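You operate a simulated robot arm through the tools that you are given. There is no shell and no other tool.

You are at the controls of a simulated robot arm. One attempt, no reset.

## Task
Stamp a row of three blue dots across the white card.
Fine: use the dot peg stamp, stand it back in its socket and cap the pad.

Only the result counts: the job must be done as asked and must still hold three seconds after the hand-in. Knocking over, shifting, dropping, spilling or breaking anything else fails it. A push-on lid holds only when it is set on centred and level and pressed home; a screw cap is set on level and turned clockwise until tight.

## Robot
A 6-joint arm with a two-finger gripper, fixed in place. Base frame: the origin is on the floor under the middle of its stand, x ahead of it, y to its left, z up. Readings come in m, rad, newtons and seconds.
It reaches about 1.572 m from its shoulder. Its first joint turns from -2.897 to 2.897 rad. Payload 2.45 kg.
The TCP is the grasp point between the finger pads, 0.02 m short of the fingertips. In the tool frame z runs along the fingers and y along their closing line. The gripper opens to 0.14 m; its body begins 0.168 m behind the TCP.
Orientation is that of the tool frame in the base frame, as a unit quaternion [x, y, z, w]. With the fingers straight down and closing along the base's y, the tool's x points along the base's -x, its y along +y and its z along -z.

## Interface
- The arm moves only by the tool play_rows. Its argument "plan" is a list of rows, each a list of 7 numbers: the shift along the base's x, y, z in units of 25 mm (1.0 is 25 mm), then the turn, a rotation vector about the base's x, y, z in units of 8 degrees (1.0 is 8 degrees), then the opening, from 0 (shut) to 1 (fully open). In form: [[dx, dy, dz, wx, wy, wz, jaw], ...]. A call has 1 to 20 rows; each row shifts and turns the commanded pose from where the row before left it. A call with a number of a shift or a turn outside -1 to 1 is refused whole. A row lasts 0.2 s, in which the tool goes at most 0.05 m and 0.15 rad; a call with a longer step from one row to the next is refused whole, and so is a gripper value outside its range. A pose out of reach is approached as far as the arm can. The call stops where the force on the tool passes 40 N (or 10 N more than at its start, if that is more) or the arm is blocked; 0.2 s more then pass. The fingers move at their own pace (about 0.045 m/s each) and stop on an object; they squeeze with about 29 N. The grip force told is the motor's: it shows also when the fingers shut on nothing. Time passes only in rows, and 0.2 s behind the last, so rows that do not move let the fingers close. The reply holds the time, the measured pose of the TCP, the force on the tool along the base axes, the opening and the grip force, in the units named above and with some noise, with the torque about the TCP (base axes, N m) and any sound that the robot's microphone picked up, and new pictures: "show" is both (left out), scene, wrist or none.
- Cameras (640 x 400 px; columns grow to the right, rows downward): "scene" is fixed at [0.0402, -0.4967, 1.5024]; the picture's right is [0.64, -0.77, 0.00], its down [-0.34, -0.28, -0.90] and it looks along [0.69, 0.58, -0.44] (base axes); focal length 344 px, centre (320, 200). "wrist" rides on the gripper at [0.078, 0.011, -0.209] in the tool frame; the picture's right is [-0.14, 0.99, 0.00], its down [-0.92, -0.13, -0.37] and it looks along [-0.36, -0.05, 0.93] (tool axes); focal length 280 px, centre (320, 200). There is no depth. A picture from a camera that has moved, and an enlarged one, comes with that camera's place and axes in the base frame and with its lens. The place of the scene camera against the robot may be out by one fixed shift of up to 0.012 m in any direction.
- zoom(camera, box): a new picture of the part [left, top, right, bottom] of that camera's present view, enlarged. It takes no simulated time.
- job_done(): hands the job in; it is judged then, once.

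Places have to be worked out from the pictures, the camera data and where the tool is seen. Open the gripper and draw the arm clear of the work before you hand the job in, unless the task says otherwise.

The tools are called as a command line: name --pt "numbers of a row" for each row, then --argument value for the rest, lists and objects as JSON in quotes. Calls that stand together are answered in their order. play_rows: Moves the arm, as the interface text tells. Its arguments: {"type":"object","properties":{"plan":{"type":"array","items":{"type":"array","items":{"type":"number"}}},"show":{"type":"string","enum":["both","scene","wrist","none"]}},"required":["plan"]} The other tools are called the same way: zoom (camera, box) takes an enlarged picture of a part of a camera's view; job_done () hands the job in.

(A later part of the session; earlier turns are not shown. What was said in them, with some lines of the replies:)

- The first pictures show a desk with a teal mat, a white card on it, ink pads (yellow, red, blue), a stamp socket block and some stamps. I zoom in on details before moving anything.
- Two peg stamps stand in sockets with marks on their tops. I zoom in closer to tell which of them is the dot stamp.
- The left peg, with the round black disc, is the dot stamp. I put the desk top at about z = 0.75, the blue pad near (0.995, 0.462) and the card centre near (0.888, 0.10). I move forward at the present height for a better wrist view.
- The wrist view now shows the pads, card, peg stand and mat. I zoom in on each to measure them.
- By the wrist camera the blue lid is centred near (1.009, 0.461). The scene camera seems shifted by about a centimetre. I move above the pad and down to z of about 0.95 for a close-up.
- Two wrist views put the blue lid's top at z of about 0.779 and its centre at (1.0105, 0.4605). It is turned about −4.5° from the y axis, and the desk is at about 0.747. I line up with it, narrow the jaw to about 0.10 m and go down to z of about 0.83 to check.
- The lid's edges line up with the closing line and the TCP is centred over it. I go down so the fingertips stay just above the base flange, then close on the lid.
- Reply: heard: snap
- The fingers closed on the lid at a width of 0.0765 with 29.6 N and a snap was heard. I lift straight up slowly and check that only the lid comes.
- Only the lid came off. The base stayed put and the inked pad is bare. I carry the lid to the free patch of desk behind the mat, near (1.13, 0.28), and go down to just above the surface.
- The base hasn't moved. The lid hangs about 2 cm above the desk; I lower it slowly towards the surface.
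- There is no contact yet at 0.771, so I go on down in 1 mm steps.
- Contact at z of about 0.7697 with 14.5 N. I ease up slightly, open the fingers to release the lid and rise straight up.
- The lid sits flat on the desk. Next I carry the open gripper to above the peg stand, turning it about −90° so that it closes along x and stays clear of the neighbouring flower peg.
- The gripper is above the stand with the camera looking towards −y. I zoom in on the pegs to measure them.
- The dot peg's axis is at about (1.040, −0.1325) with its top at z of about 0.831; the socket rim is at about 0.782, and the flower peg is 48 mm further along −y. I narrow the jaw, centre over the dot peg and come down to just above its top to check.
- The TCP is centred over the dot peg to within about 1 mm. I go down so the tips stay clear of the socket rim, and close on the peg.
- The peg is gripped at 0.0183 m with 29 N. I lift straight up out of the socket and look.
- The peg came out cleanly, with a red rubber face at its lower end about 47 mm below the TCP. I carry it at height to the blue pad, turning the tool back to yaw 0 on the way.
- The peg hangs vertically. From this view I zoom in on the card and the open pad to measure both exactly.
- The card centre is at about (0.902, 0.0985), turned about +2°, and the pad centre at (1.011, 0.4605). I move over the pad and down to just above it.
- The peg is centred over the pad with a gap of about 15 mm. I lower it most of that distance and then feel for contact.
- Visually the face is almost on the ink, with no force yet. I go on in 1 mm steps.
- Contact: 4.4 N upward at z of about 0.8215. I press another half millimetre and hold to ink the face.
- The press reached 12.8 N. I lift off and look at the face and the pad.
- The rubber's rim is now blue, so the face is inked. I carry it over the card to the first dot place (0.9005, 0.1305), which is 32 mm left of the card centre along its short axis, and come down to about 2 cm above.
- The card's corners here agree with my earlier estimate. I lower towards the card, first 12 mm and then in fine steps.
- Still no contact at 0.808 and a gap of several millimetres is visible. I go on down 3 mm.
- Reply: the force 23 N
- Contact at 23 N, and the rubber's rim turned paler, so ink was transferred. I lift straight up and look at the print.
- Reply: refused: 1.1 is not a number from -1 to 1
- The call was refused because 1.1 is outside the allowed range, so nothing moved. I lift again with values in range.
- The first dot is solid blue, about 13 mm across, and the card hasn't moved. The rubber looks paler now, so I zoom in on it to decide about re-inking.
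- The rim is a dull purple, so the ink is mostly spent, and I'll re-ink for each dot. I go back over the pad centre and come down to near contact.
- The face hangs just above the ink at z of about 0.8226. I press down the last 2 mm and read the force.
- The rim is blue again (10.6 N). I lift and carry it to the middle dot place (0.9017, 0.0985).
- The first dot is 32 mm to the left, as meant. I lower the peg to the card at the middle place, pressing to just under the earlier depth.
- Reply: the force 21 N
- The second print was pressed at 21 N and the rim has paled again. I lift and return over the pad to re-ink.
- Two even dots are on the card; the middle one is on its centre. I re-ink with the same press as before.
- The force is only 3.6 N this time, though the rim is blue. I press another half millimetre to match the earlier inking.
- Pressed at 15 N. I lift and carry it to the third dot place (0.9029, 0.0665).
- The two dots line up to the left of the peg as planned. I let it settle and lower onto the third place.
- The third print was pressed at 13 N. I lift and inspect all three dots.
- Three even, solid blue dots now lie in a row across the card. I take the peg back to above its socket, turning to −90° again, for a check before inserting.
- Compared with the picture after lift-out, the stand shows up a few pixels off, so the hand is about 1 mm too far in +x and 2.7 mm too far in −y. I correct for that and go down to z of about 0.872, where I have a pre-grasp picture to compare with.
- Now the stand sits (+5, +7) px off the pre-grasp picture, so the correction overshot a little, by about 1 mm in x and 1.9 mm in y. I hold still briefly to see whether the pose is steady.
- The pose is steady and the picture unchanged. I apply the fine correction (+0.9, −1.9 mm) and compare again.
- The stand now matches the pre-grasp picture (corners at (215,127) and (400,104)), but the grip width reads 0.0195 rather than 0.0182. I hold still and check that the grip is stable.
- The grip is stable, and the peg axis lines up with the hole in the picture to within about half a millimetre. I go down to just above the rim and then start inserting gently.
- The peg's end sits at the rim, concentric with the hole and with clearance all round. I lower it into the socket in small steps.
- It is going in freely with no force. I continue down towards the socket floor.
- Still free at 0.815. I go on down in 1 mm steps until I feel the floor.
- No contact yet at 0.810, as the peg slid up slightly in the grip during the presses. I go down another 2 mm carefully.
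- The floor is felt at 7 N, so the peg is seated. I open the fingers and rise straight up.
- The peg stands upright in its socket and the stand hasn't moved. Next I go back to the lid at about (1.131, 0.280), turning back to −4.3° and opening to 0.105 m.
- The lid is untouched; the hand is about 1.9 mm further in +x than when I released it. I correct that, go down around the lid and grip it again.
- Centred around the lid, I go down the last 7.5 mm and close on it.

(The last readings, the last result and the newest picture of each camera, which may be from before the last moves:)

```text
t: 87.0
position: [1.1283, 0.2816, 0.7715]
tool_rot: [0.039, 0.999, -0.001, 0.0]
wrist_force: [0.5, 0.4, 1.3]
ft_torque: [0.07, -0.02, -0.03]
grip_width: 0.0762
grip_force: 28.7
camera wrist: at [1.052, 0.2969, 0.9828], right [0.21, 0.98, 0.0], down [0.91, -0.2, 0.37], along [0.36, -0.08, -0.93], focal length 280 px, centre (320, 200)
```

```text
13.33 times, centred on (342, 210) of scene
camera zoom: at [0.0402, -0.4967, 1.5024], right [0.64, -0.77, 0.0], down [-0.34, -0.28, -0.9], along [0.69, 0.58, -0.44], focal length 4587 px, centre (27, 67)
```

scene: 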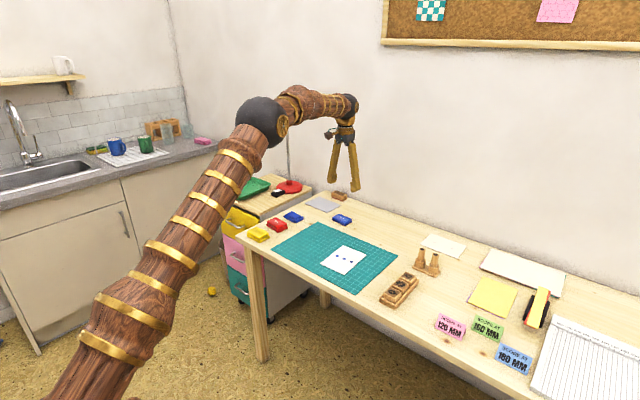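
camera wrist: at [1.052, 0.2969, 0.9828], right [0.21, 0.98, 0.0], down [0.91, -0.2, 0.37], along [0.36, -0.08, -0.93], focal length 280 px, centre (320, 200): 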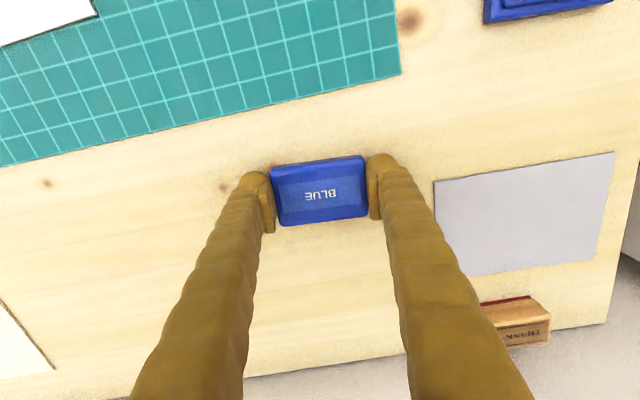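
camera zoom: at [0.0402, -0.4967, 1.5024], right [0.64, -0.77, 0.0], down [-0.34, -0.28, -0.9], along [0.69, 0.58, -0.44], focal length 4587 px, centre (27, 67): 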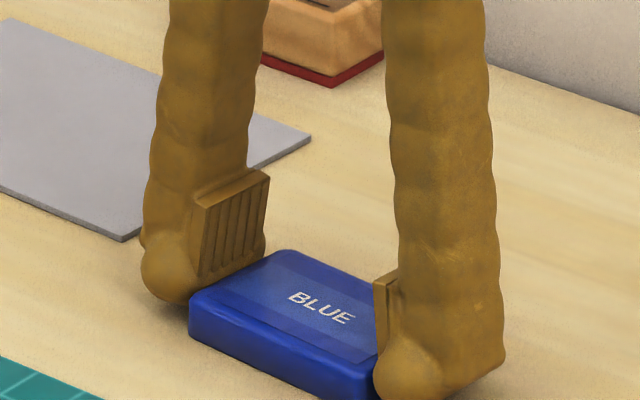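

The lid is gripped as before. I lift it and carry it over the pad base, aiming for the hand position I had when it was seated.

play_rows --pt "0 0 0.3 0 0 0 0.4" --pt "0 0 0.9 0 0 0 0.4" --pt "0 0 1 0 0 0 0.4" --pt "0 0 1 0 0 0 0.4" --pt "-0.596 0.9025 0 0 0 0 0.4" --pt "-0.596 0.9025 0 0 0 0 0.4" --pt "-0.596 0.9025 0 0 0 0 0.4" --pt "-0.596 0.9025 0 0 0 0 0.4" --pt "-0.596 0.9025 0 0 0 0 0.4" --pt "-0.596 0.9025 0 0 0 0 0.4" --pt "-0.596 0.9025 0 0 0 0 0.4" --pt "-0.596 0.9025 0 0 0 0 0.4" --pt "0 0 0 0 0 0 0.4" --pt "0 0 0 0 0 0 0.4" --show "both"

zoom --camera "wrist" --box '[200, 70, 456, 230]'

zoom --camera "scene" --box '[262, 180, 326, 220]'

```text
t: 90.0
position: [1.0109, 0.4634, 0.8522]
tool_rot: [0.039, 0.999, 0.0, 0.0]
wrist_force: [0.4, 0.7, 0.6]
ft_torque: [0.02, -0.01, -0.03]
grip_width: 0.0762
grip_force: 29.5
camera wrist: at [0.9331, 0.4787, 1.0629], right [0.21, 0.98, 0.0], down [0.91, -0.2, 0.37], along [0.36, -0.08, -0.93], focal length 280 px, centre (320, 200)
```

scene: 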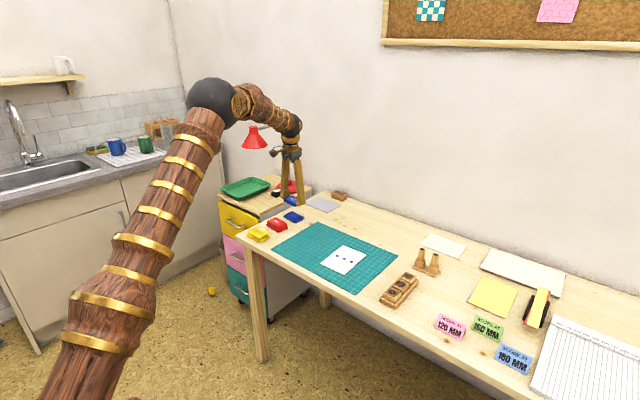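
wrist: 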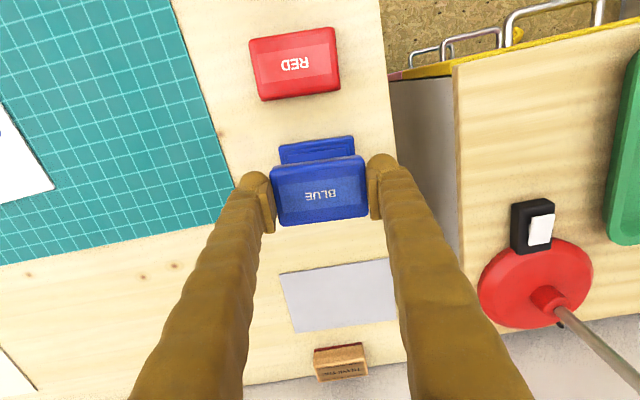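

```text
2.50 times, centred on (328, 150) of wrist
camera zoom: at [0.9331, 0.4787, 1.0629], right [0.21, 0.98, 0.0], down [0.91, -0.2, 0.37], along [0.36, -0.08, -0.93], focal length 701 px, centre (300, 325)
```

zoom: 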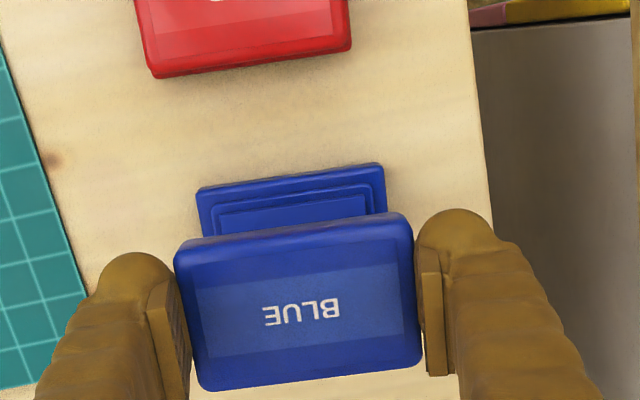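

```text
10.00 times, centred on (294, 200) of scene
camera zoom: at [0.0402, -0.4967, 1.5024], right [0.64, -0.77, 0.0], down [-0.34, -0.28, -0.9], along [0.69, 0.58, -0.44], focal length 3440 px, centre (580, 200)
```

zoom: 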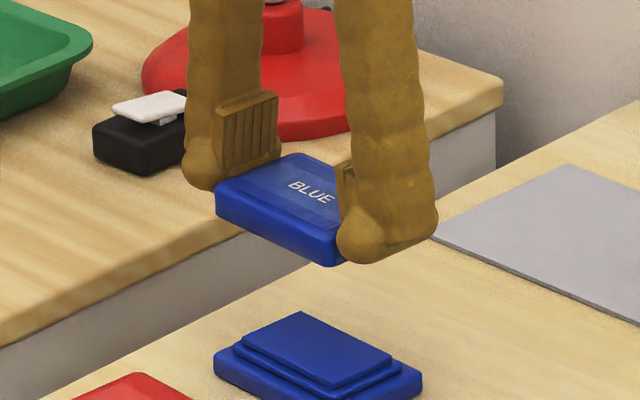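

From the picture, the lid's centre is about 1.3 mm too far in x and 1.2 mm too far in y from the base centre. I correct that and come down to a few millimetres above seating.

play_rows --pt "-0.052 -0.048 0 0 0 0 0.4" --pt "0 0 -0.8 0 0 0 0.4" --pt "0 0 -0.8 0 0 0 0.4" --pt "0 0 -0.6 0 0 0 0.4" --pt "0 0 0 0 0 0 0.4" --pt "0 0 0 0 0 0 0.4" --show "wrist"

zoom --camera "wrist" --box '[256, 130, 384, 210]'

zoom --camera "scene" --box '[270, 195, 318, 225]'

```text
t: 91.4
position: [1.0066, 0.4599, 0.7969]
tool_rot: [0.039, 0.999, -0.001, 0.0]
wrist_force: [0.0, -0.2, -0.3]
ft_torque: [-0.03, 0.0, 0.01]
grip_width: 0.0764
grip_force: 29.1
camera wrist: at [0.9307, 0.4761, 1.0071], right [0.21, 0.98, 0.0], down [0.91, -0.2, 0.37], along [0.36, -0.08, -0.93], focal length 280 px, centre (320, 200)
```

wrist: 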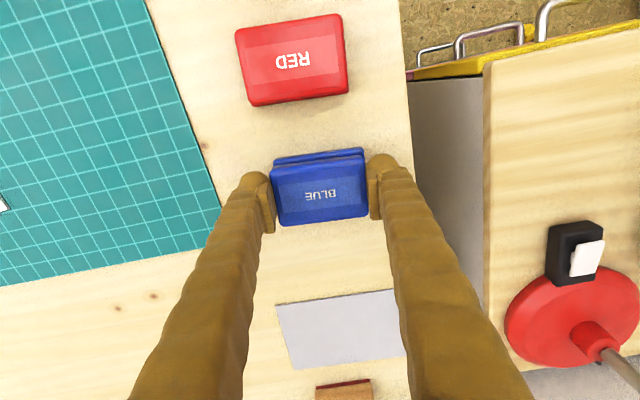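

```text
5.00 times, centred on (320, 170) of wrist
camera zoom: at [0.9307, 0.4761, 1.0071], right [0.21, 0.98, 0.0], down [0.91, -0.2, 0.37], along [0.36, -0.08, -0.93], focal length 1402 px, centre (320, 350)
```

zoom: 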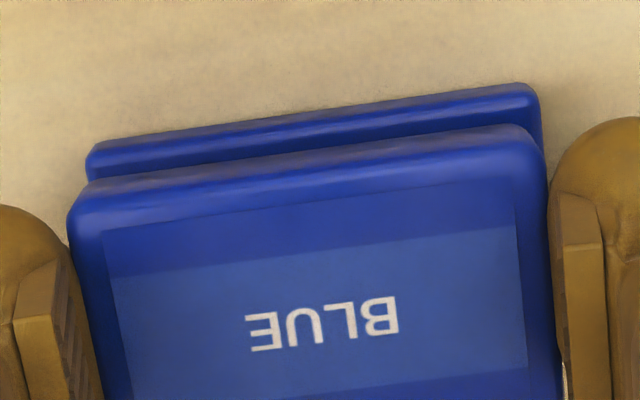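

```text
13.33 times, centred on (294, 210) of scene
camera zoom: at [0.0402, -0.4967, 1.5024], right [0.64, -0.77, 0.0], down [-0.34, -0.28, -0.9], along [0.69, 0.58, -0.44], focal length 4587 px, centre (667, 67)
```

zoom: 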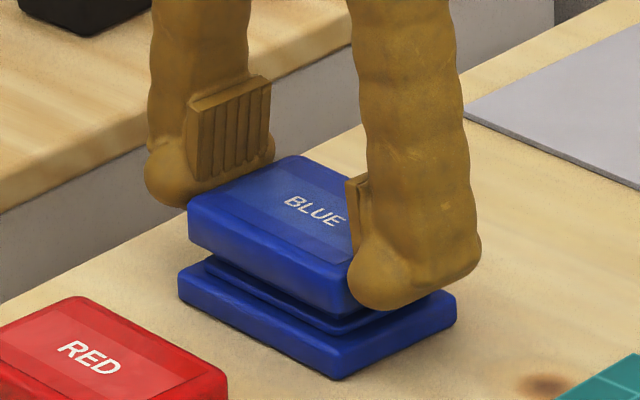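

Coming down drifted the hand to about 1.3 mm short in y and 0.6 mm in x of the seating place. I make a fine correction with no height change and check again.

play_rows --pt "0.03 0.052 0 0 0 0 0.4" --pt "0 0 0 0 0 0 0.4" --pt "0 0 0 0 0 0 0.4" --show "wrist"

zoom --camera "wrist" --box '[256, 130, 384, 210]'

zoom --camera "scene" --box '[270, 195, 318, 225]'

```text
t: 92.2
position: [1.01, 0.4615, 0.7966]
tool_rot: [0.037, 0.999, 0.0, 0.0]
wrist_force: [0.4, 0.4, -0.2]
ft_torque: [0.01, 0.01, -0.03]
grip_width: 0.0763
grip_force: 29.6
camera wrist: at [0.9318, 0.4776, 1.0075], right [0.21, 0.98, 0.0], down [0.91, -0.2, 0.37], along [0.36, -0.08, -0.93], focal length 280 px, centre (320, 200)
```

wrist: 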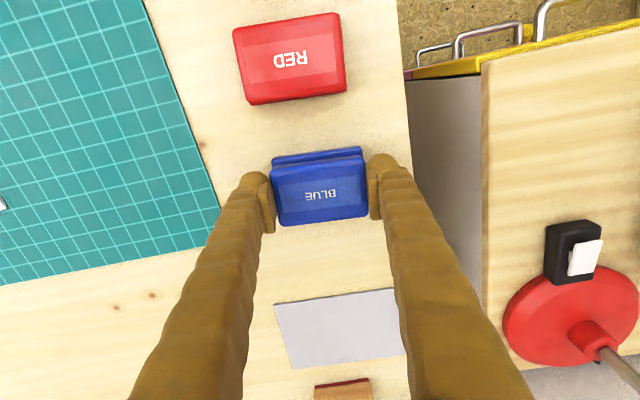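

```text
5.00 times, centred on (320, 170) of wrist
camera zoom: at [0.9318, 0.4776, 1.0075], right [0.21, 0.98, 0.0], down [0.91, -0.2, 0.37], along [0.36, -0.08, -0.93], focal length 1402 px, centre (320, 350)
```

zoom: 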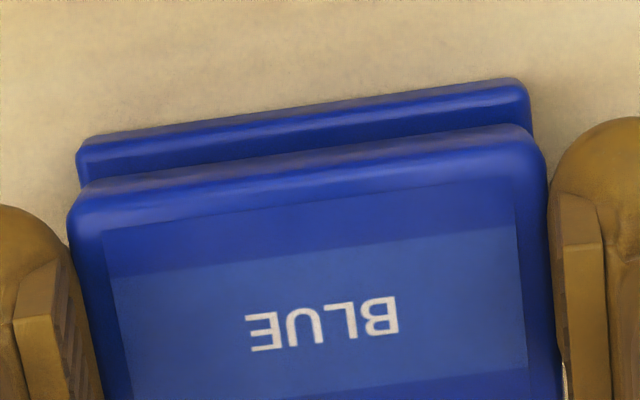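

```text
13.33 times, centred on (294, 210) of scene
camera zoom: at [0.0402, -0.4967, 1.5024], right [0.64, -0.77, 0.0], down [-0.34, -0.28, -0.9], along [0.69, 0.58, -0.44], focal length 4587 px, centre (667, 67)
```

zoom: 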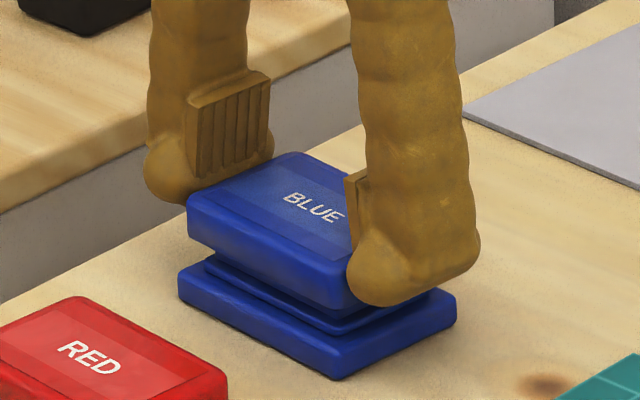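

The lid centre now comes out at about (1.0106, 0.4604) against the base at (1.0102, 0.4607), so it is centred well under 1 mm. I lower it onto the base in small steps.

play_rows --pt "0 0 -0.12 0 0 0 0.4" --pt "0 0 -0.12 0 0 0 0.4" --pt "0 0 0 0 0 0 0.4" --show "wrist"

zoom --camera "wrist" --box '[256, 130, 384, 210]'

zoom --camera "scene" --box '[270, 195, 318, 225]'

```text
t: 93.0
position: [1.0081, 0.4617, 0.7915]
tool_rot: [0.037, 0.999, 0.0, 0.0]
wrist_force: [-0.7, 0.1, -0.4]
ft_torque: [-0.05, -0.03, -0.01]
grip_width: 0.0762
grip_force: 29.1
camera wrist: at [0.9317, 0.478, 1.0016], right [0.21, 0.98, 0.0], down [0.91, -0.2, 0.37], along [0.36, -0.08, -0.93], focal length 280 px, centre (320, 200)
```

wrist: 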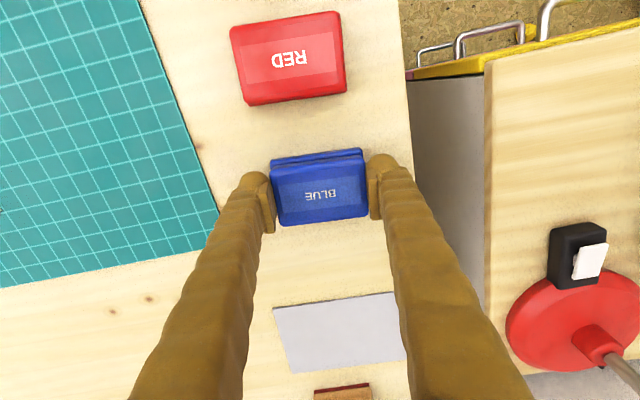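

```text
5.00 times, centred on (320, 170) of wrist
camera zoom: at [0.9317, 0.478, 1.0016], right [0.21, 0.98, 0.0], down [0.91, -0.2, 0.37], along [0.36, -0.08, -0.93], focal length 1402 px, centre (320, 350)
```

zoom: 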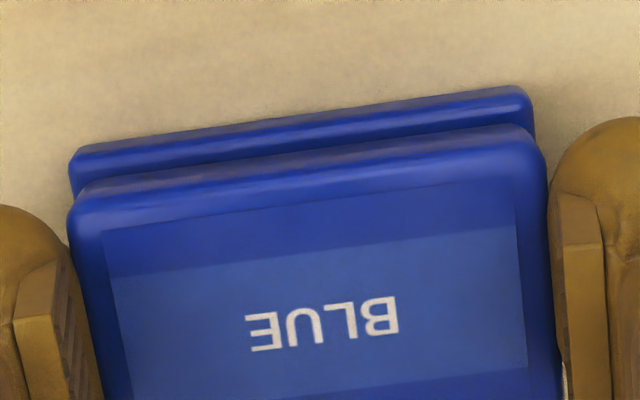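

```text
13.33 times, centred on (294, 210) of scene
camera zoom: at [0.0402, -0.4967, 1.5024], right [0.64, -0.77, 0.0], down [-0.34, -0.28, -0.9], along [0.69, 0.58, -0.44], focal length 4587 px, centre (667, 67)
```

zoom: 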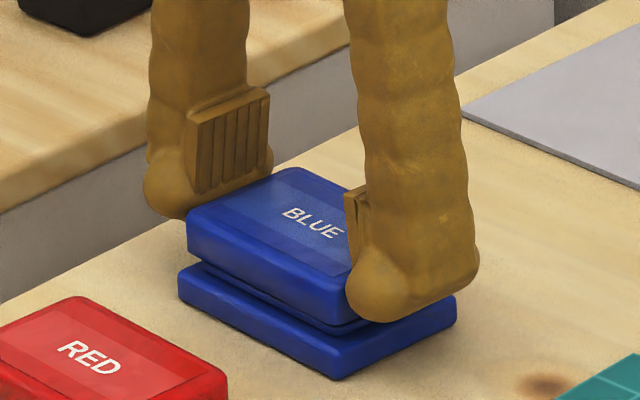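

y is aligned, but the text position puts the lid about 1 mm too far in +x. I shift by −0.9 mm and lower another 3 mm.

play_rows --pt "-0.036 0 0 0 0 0 0.4" --pt "0 0 -0.08 0 0 0 0.4" --pt "0 0 -0.04 0 0 0 0.4" --pt "0 0 0 0 0 0 0.4" --show "wrist"

zoom --camera "wrist" --box '[256, 130, 384, 210]'

zoom --camera "scene" --box '[270, 195, 318, 225]'

```text
t: 94.0
position: [1.0072, 0.4622, 0.7875]
tool_rot: [0.038, 0.999, 0.0, 0.001]
wrist_force: [0.3, 0.6, -0.6]
ft_torque: [0.01, 0.0, -0.02]
grip_width: 0.0762
grip_force: 29.2
camera wrist: at [0.9307, 0.4779, 0.9989], right [0.21, 0.98, 0.0], down [0.91, -0.2, 0.37], along [0.36, -0.08, -0.93], focal length 280 px, centre (320, 200)
```

wrist: 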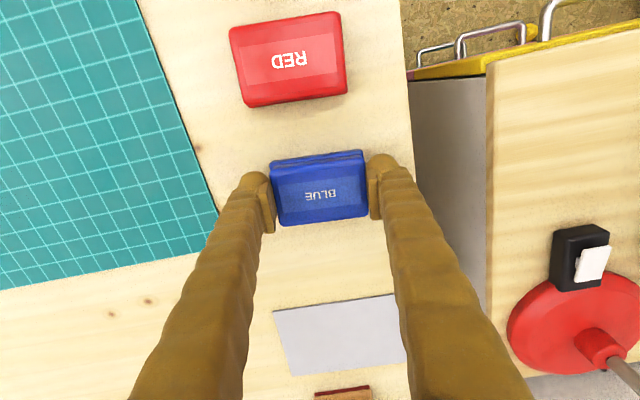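

```text
5.00 times, centred on (320, 170) of wrist
camera zoom: at [0.9307, 0.4779, 0.9989], right [0.21, 0.98, 0.0], down [0.91, -0.2, 0.37], along [0.36, -0.08, -0.93], focal length 1402 px, centre (320, 350)
```

zoom: 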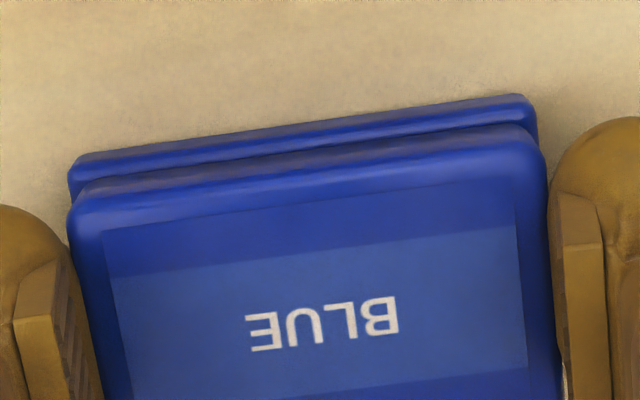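

```text
13.33 times, centred on (294, 210) of scene
camera zoom: at [0.0402, -0.4967, 1.5024], right [0.64, -0.77, 0.0], down [-0.34, -0.28, -0.9], along [0.69, 0.58, -0.44], focal length 4587 px, centre (667, 67)
```

zoom: 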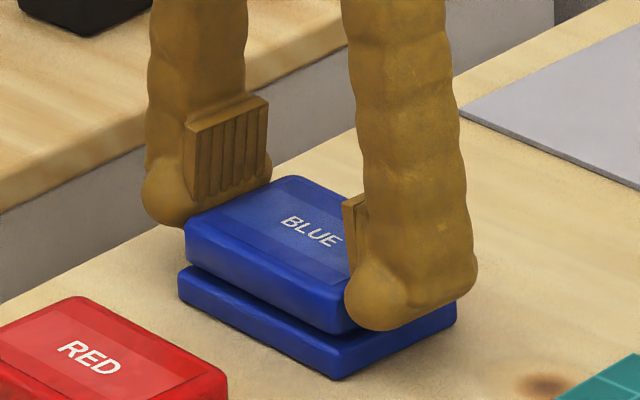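

The lid is aligned at (1.0103, 0.4607) with about 3.5 mm left to go. I keep lowering in 1 mm steps and watch the force.

play_rows --pt "0 0 -0.04 0 0 0 0.4" --pt "0 0 -0.04 0 0 0 0.4" --pt "0 0 0 0 0 0 0.4" --show "none"

zoom --camera "scene" --box '[270, 195, 318, 225]'

zoom --camera "wrist" --box '[256, 130, 384, 210]'

```text
t: 94.8
position: [1.0068, 0.4614, 0.7861]
tool_rot: [0.039, 0.999, -0.001, -0.001]
wrist_force: [-0.8, 0.1, 0.2]
ft_torque: [-0.01, -0.03, 0.02]
grip_width: 0.0761
grip_force: 29.2
```

```text
13.33 times, centred on (294, 210) of scene
camera zoom: at [0.0402, -0.4967, 1.5024], right [0.64, -0.77, 0.0], down [-0.34, -0.28, -0.9], along [0.69, 0.58, -0.44], focal length 4587 px, centre (667, 67)
```

zoom: 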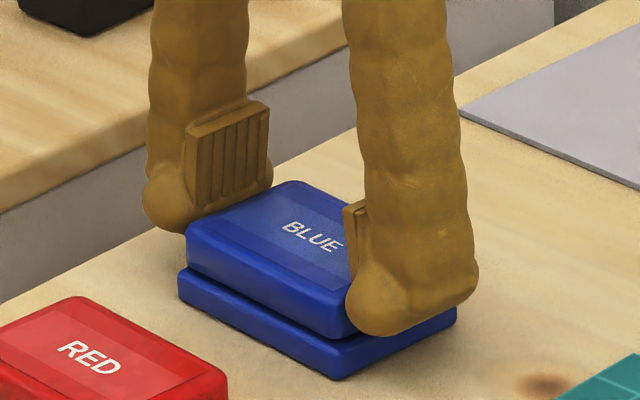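

```text
5.00 times, centred on (320, 170) of wrist
camera zoom: at [0.931, 0.4778, 0.9967], right [0.21, 0.98, 0.0], down [0.91, -0.2, 0.37], along [0.36, -0.08, -0.93], focal length 1402 px, centre (320, 350)
```

zoom: 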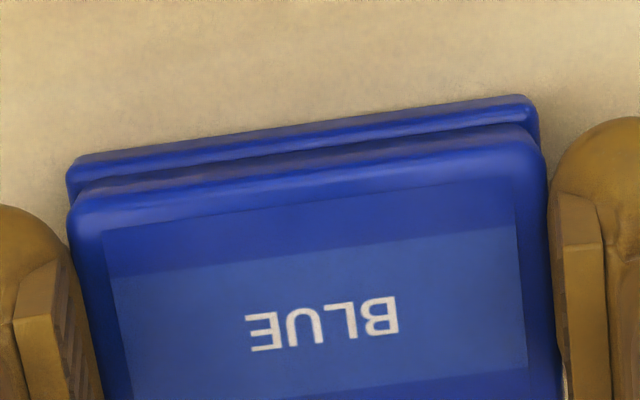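

Still no force and it stays well centred. I lower another 2 mm.

play_rows --pt "0 0 -0.04 0 0 0 0.4" --pt "0 0 -0.04 0 0 0 0.4" --pt "0 0 0 0 0 0 0.4" --show "none"

zoom --camera "scene" --box '[270, 195, 318, 225]'

```text
t: 95.6
position: [1.0079, 0.4612, 0.7848]
tool_rot: [0.039, 0.999, 0.0, 0.0]
wrist_force: [0.8, 0.5, 0.7]
ft_torque: [0.05, -0.03, 0.0]
grip_width: 0.0761
grip_force: 29.0
```

```text
13.33 times, centred on (294, 210) of scene
camera zoom: at [0.0402, -0.4967, 1.5024], right [0.64, -0.77, 0.0], down [-0.34, -0.28, -0.9], along [0.69, 0.58, -0.44], focal length 4587 px, centre (667, 67)
```

zoom: 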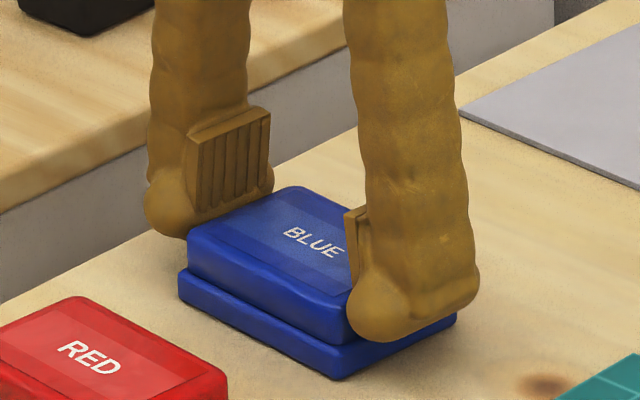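

It is almost flush. I go on down in half-millimetre steps to feel it press home.

play_rows --pt "0 0 -0.03 0 0 0 0.4" --pt "0 0 -0.03 0 0 0 0.4" --pt "0 0 0 0 0 0 0.4" --show "none"

```text
t: 96.4
position: [1.0085, 0.4634, 0.7833]
tool_rot: [0.038, 0.999, -0.001, 0.002]
wrist_force: [-1.7, -3.0, 22.9]
ft_torque: [-0.14, 0.02, -0.01]
grip_width: 0.0761
grip_force: 29.4
```

A force of 23 N has built up but there is no snap yet. I press a little more.

play_rows --pt "0 0 -0.02 0 0 0 0.4" --pt "0 0 0 0 0 0 0.4" --show "none"

zoom --camera "scene" --box '[270, 195, 318, 225]'

zoom --camera "wrist" --box '[256, 130, 384, 210]'

```text
t: 97.0
position: [1.0081, 0.4626, 0.7824]
tool_rot: [0.037, 0.999, 0.001, 0.001]
wrist_force: [4.3, 1.6, 32.6]
ft_torque: [0.0, -0.05, 0.02]
grip_width: 0.0763
grip_force: 28.8
```

```text
13.33 times, centred on (294, 210) of scene
camera zoom: at [0.0402, -0.4967, 1.5024], right [0.64, -0.77, 0.0], down [-0.34, -0.28, -0.9], along [0.69, 0.58, -0.44], focal length 4587 px, centre (667, 67)
```

zoom: 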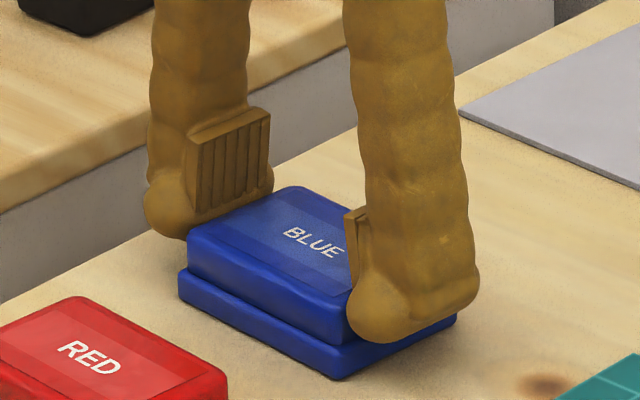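

```text
5.00 times, centred on (320, 170) of wrist
camera zoom: at [0.9308, 0.4775, 0.9941], right [0.21, 0.98, 0.0], down [0.91, -0.2, 0.37], along [0.36, -0.08, -0.93], focal length 1402 px, centre (320, 350)
```

zoom: 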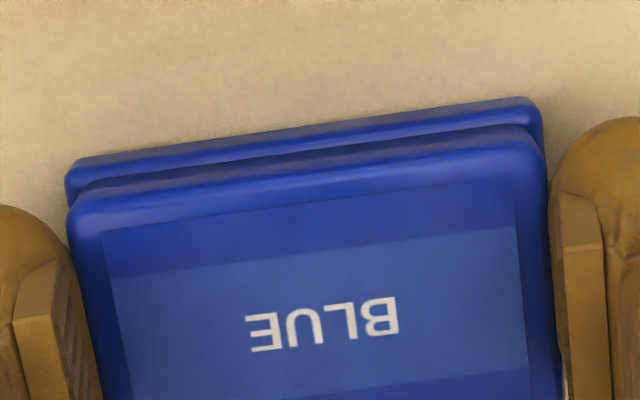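

I zoom with the same frame as at the start to compare the lid's height before I release it and press on its top with closed fingers.

zoom --camera "scene" --box '[270, 200, 318, 230]'

play_rows --pt "0 0 0.04 0 0 0 0.4" --pt "0 0 0 0 0 0 0.75" --pt "0 0 0 0 0 0 0.75" --pt "0 0 0 0 0 0 0.75" --pt "0 0 0.5 0 0 0 0.75" --pt "0 0 1 0 0 0 0.75" --pt "0 0 1 0 0 0 0.75" --pt "0 0 0 0 0 0 0.75" --show "both"

zoom --camera "scene" --box '[270, 200, 318, 230]'

zoom --camera "wrist" --box '[200, 70, 456, 230]'

```text
13.33 times, centred on (294, 215) of scene
camera zoom: at [0.0402, -0.4967, 1.5024], right [0.64, -0.77, 0.0], down [-0.34, -0.28, -0.9], along [0.69, 0.58, -0.44], focal length 4587 px, centre (667, 0)
```

zoom: 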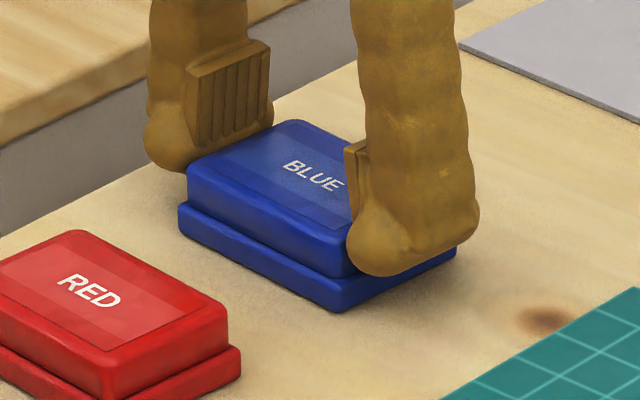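

```text
t: 98.8
position: [1.0085, 0.4609, 0.8459]
tool_rot: [0.038, 0.999, 0.0, 0.0]
wrist_force: [0.1, -0.2, 0.8]
ft_torque: [-0.01, 0.0, 0.01]
grip_width: 0.105
grip_force: 0.0
heard: snap
camera wrist: at [0.9316, 0.4772, 1.0561], right [0.21, 0.98, 0.0], down [0.91, -0.2, 0.37], along [0.36, -0.08, -0.93], focal length 280 px, centre (320, 200)
```

scene: 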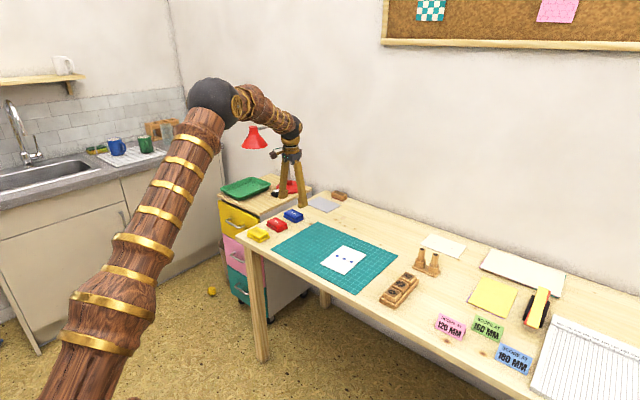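
wrist: 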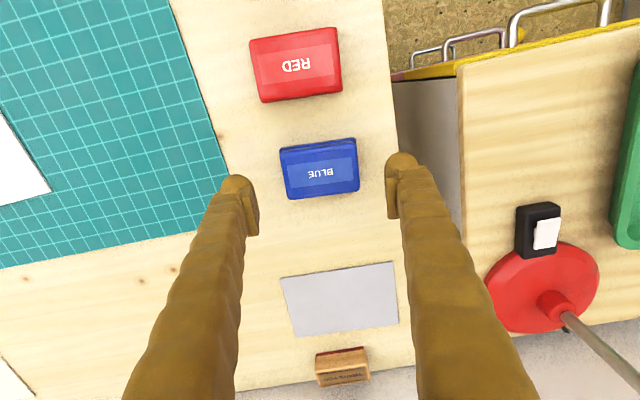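

```text
13.33 times, centred on (294, 215) of scene
camera zoom: at [0.0402, -0.4967, 1.5024], right [0.64, -0.77, 0.0], down [-0.34, -0.28, -0.9], along [0.69, 0.58, -0.44], focal length 4587 px, centre (667, 0)
```

zoom: 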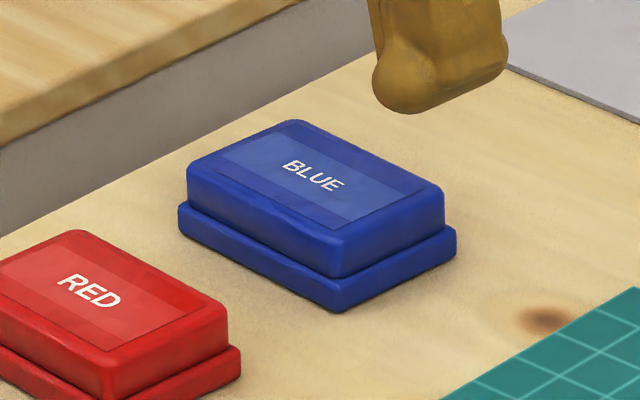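

```text
2.50 times, centred on (328, 150) of wrist
camera zoom: at [0.9316, 0.4772, 1.0561], right [0.21, 0.98, 0.0], down [0.91, -0.2, 0.37], along [0.36, -0.08, -0.93], focal length 701 px, centre (300, 325)
```

zoom: 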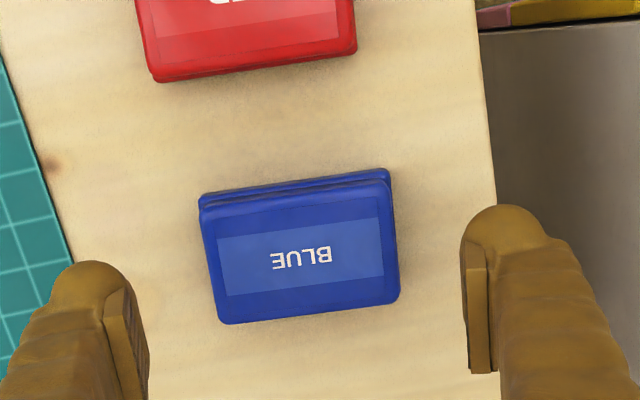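

A snap was heard as the lid seated and I let go, and it now looks exactly as it did at the start: centred, level and flush. I rise and draw the arm back clear of the work.

play_rows --pt "0 0 1 0 0 0 0.75" --pt "0 0 1 0 0 0 0.75" --pt "0 0 1 0 0 0 0.75" --pt "0 0 1 0 0 0 0.75" --pt "0 0 1 0 0 0 0.75" --pt "0 0 1 0 0 0 0.75" --pt "0 0 1 0 0 0 0.75" --pt "0 0 1 0 0 0 0.75" --pt "-1 0 0 0 0 0 0.75" --pt "-1 0 0 0 0 0 0.75" --pt "-1 0 0 0 0 0 0.75" --pt "-1 0 0 0 0 0 0.75" --pt "-1 0 0 0 0 0 0.75" --pt "-1 0 0 0 0 0 0.75" --pt "-1 0 0 0 0 0 0.75" --pt "-1 0 0 0 0 0 0.75" --pt "-1 0 0 0 0 0 0.75" --pt "-1 0 0 0 0 0 0.75" --pt "-1 0 0 0 0 0 0.75" --pt "-1 0 0 0 0 0 0.75" --show "both"

zoom --camera "scene" --box '[270, 200, 318, 230]'

zoom --camera "scene" --box '[300, 215, 460, 315]'

zoom --camera "wrist" --box '[280, 160, 408, 240]'

```text
t: 103.0
position: [0.707, 0.4615, 1.047]
tool_rot: [0.038, 0.999, -0.001, 0.0]
wrist_force: [0.4, -0.3, -0.1]
ft_torque: [-0.01, -0.03, 0.0]
grip_width: 0.1051
grip_force: 0.1
camera wrist: at [0.6308, 0.4774, 1.2574], right [0.21, 0.98, 0.0], down [0.91, -0.2, 0.37], along [0.36, -0.08, -0.93], focal length 280 px, centre (320, 200)
```

scene: 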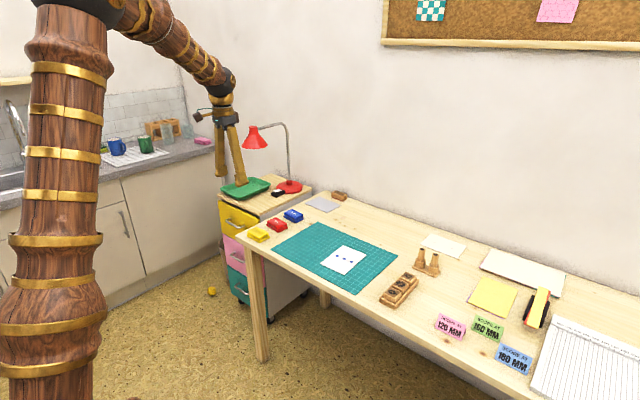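
wrist: 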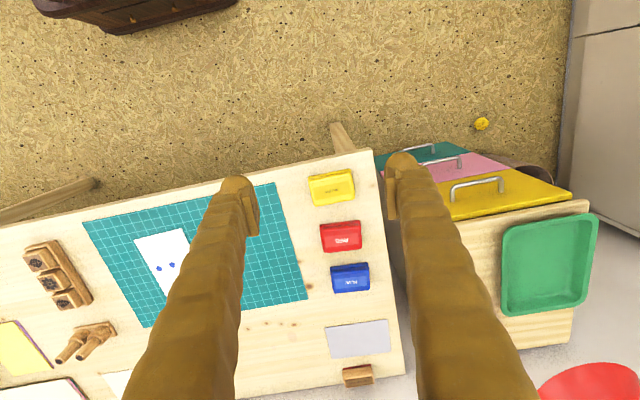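

```text
13.33 times, centred on (294, 215) of scene
camera zoom: at [0.0402, -0.4967, 1.5024], right [0.64, -0.77, 0.0], down [-0.34, -0.28, -0.9], along [0.69, 0.58, -0.44], focal length 4587 px, centre (667, 0)
```

zoom: 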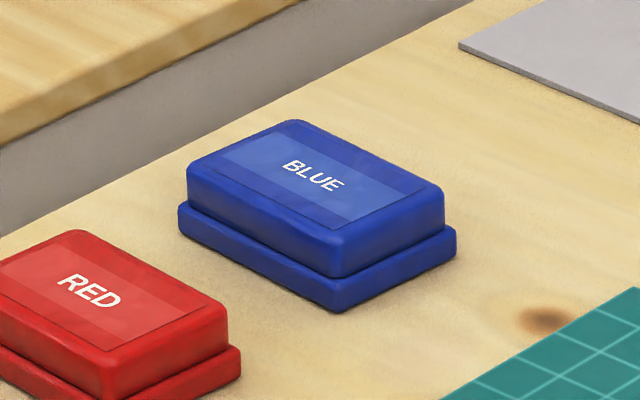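

```text
4.00 times, centred on (380, 265) of scene
camera zoom: at [0.0402, -0.4967, 1.5024], right [0.64, -0.77, 0.0], down [-0.34, -0.28, -0.9], along [0.69, 0.58, -0.44], focal length 1376 px, centre (80, -60)
```

zoom: 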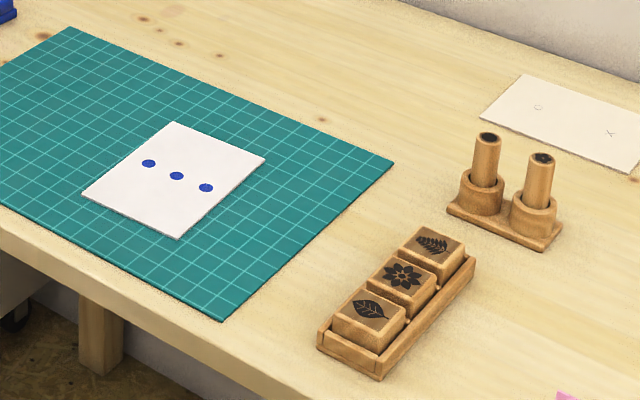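

```text
5.00 times, centred on (344, 200) of wrist
camera zoom: at [0.6308, 0.4774, 1.2574], right [0.21, 0.98, 0.0], down [0.91, -0.2, 0.37], along [0.36, -0.08, -0.93], focal length 1402 px, centre (200, 200)
```

zoom: 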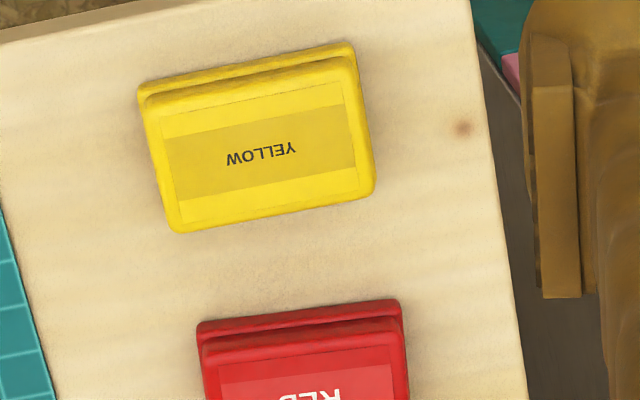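

The card has three even blue dots, the dot peg stands in its socket, and the blue lid sits as at the start. Nothing else has moved. I draw back a little further with the gripper fully open before handing in.

play_rows --pt "-1 0 0 0 0 0 1" --pt "-1 0 0 0 0 0 1" --pt "-1 0 0 0 0 0 1" --pt "-1 0 0 0 0 0 1" --pt "-1 0 0 0 0 0 1" --pt "-1 0 0 0 0 0 1" --pt "-1 0 0 0 0 0 1" --pt "0 0 0 0 0 0 1" --show "scene"

zoom --camera "scene" --box '[230, 180, 350, 255]'

```text
t: 104.8
position: [0.5322, 0.4609, 1.0453]
tool_rot: [0.038, 0.999, 0.0, 0.0]
wrist_force: [0.5, -0.6, -0.3]
ft_torque: [-0.01, 0.01, -0.01]
grip_width: 0.1398
grip_force: 0.1
```

scene: 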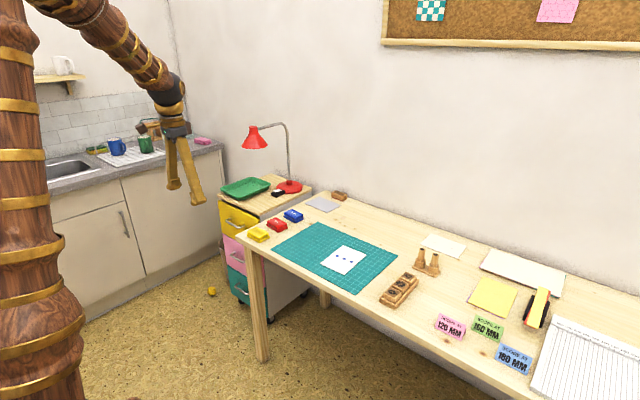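

```text
5.33 times, centred on (290, 218) of scene
camera zoom: at [0.0402, -0.4967, 1.5024], right [0.64, -0.77, 0.0], down [-0.34, -0.28, -0.9], along [0.69, 0.58, -0.44], focal length 1835 px, centre (480, 107)
```

zoom: 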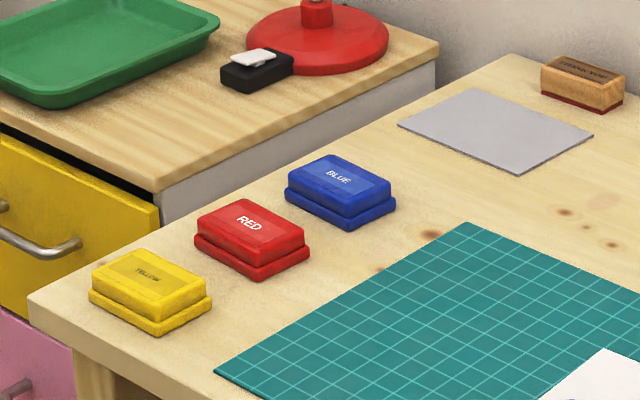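

The scene matches the start apart from the three dots on the card, and the arm is clear with the gripper open. I hand the job in.

job_done

```text
The job is handed in.
```

I stamped three blue dots in an even row across the white card, about 32 mm apart and centred. They run along the card's short side, left to right from the robot. I re-inked the dot peg before each one, and all three prints came out solid.

- **Peg stamp:** it stands upright in its own socket, pressed down until it touched the socket floor.
- **Blue pad:** the lid is back on. I pressed it to about 33 N, a snap was heard as I let go, and it looks the same as at the start.
- **Everything else:** nothing else looks moved in the last pictures. The gripper is open and the arm is drawn clear.

The job is handed in; I haven't seen a verdict.
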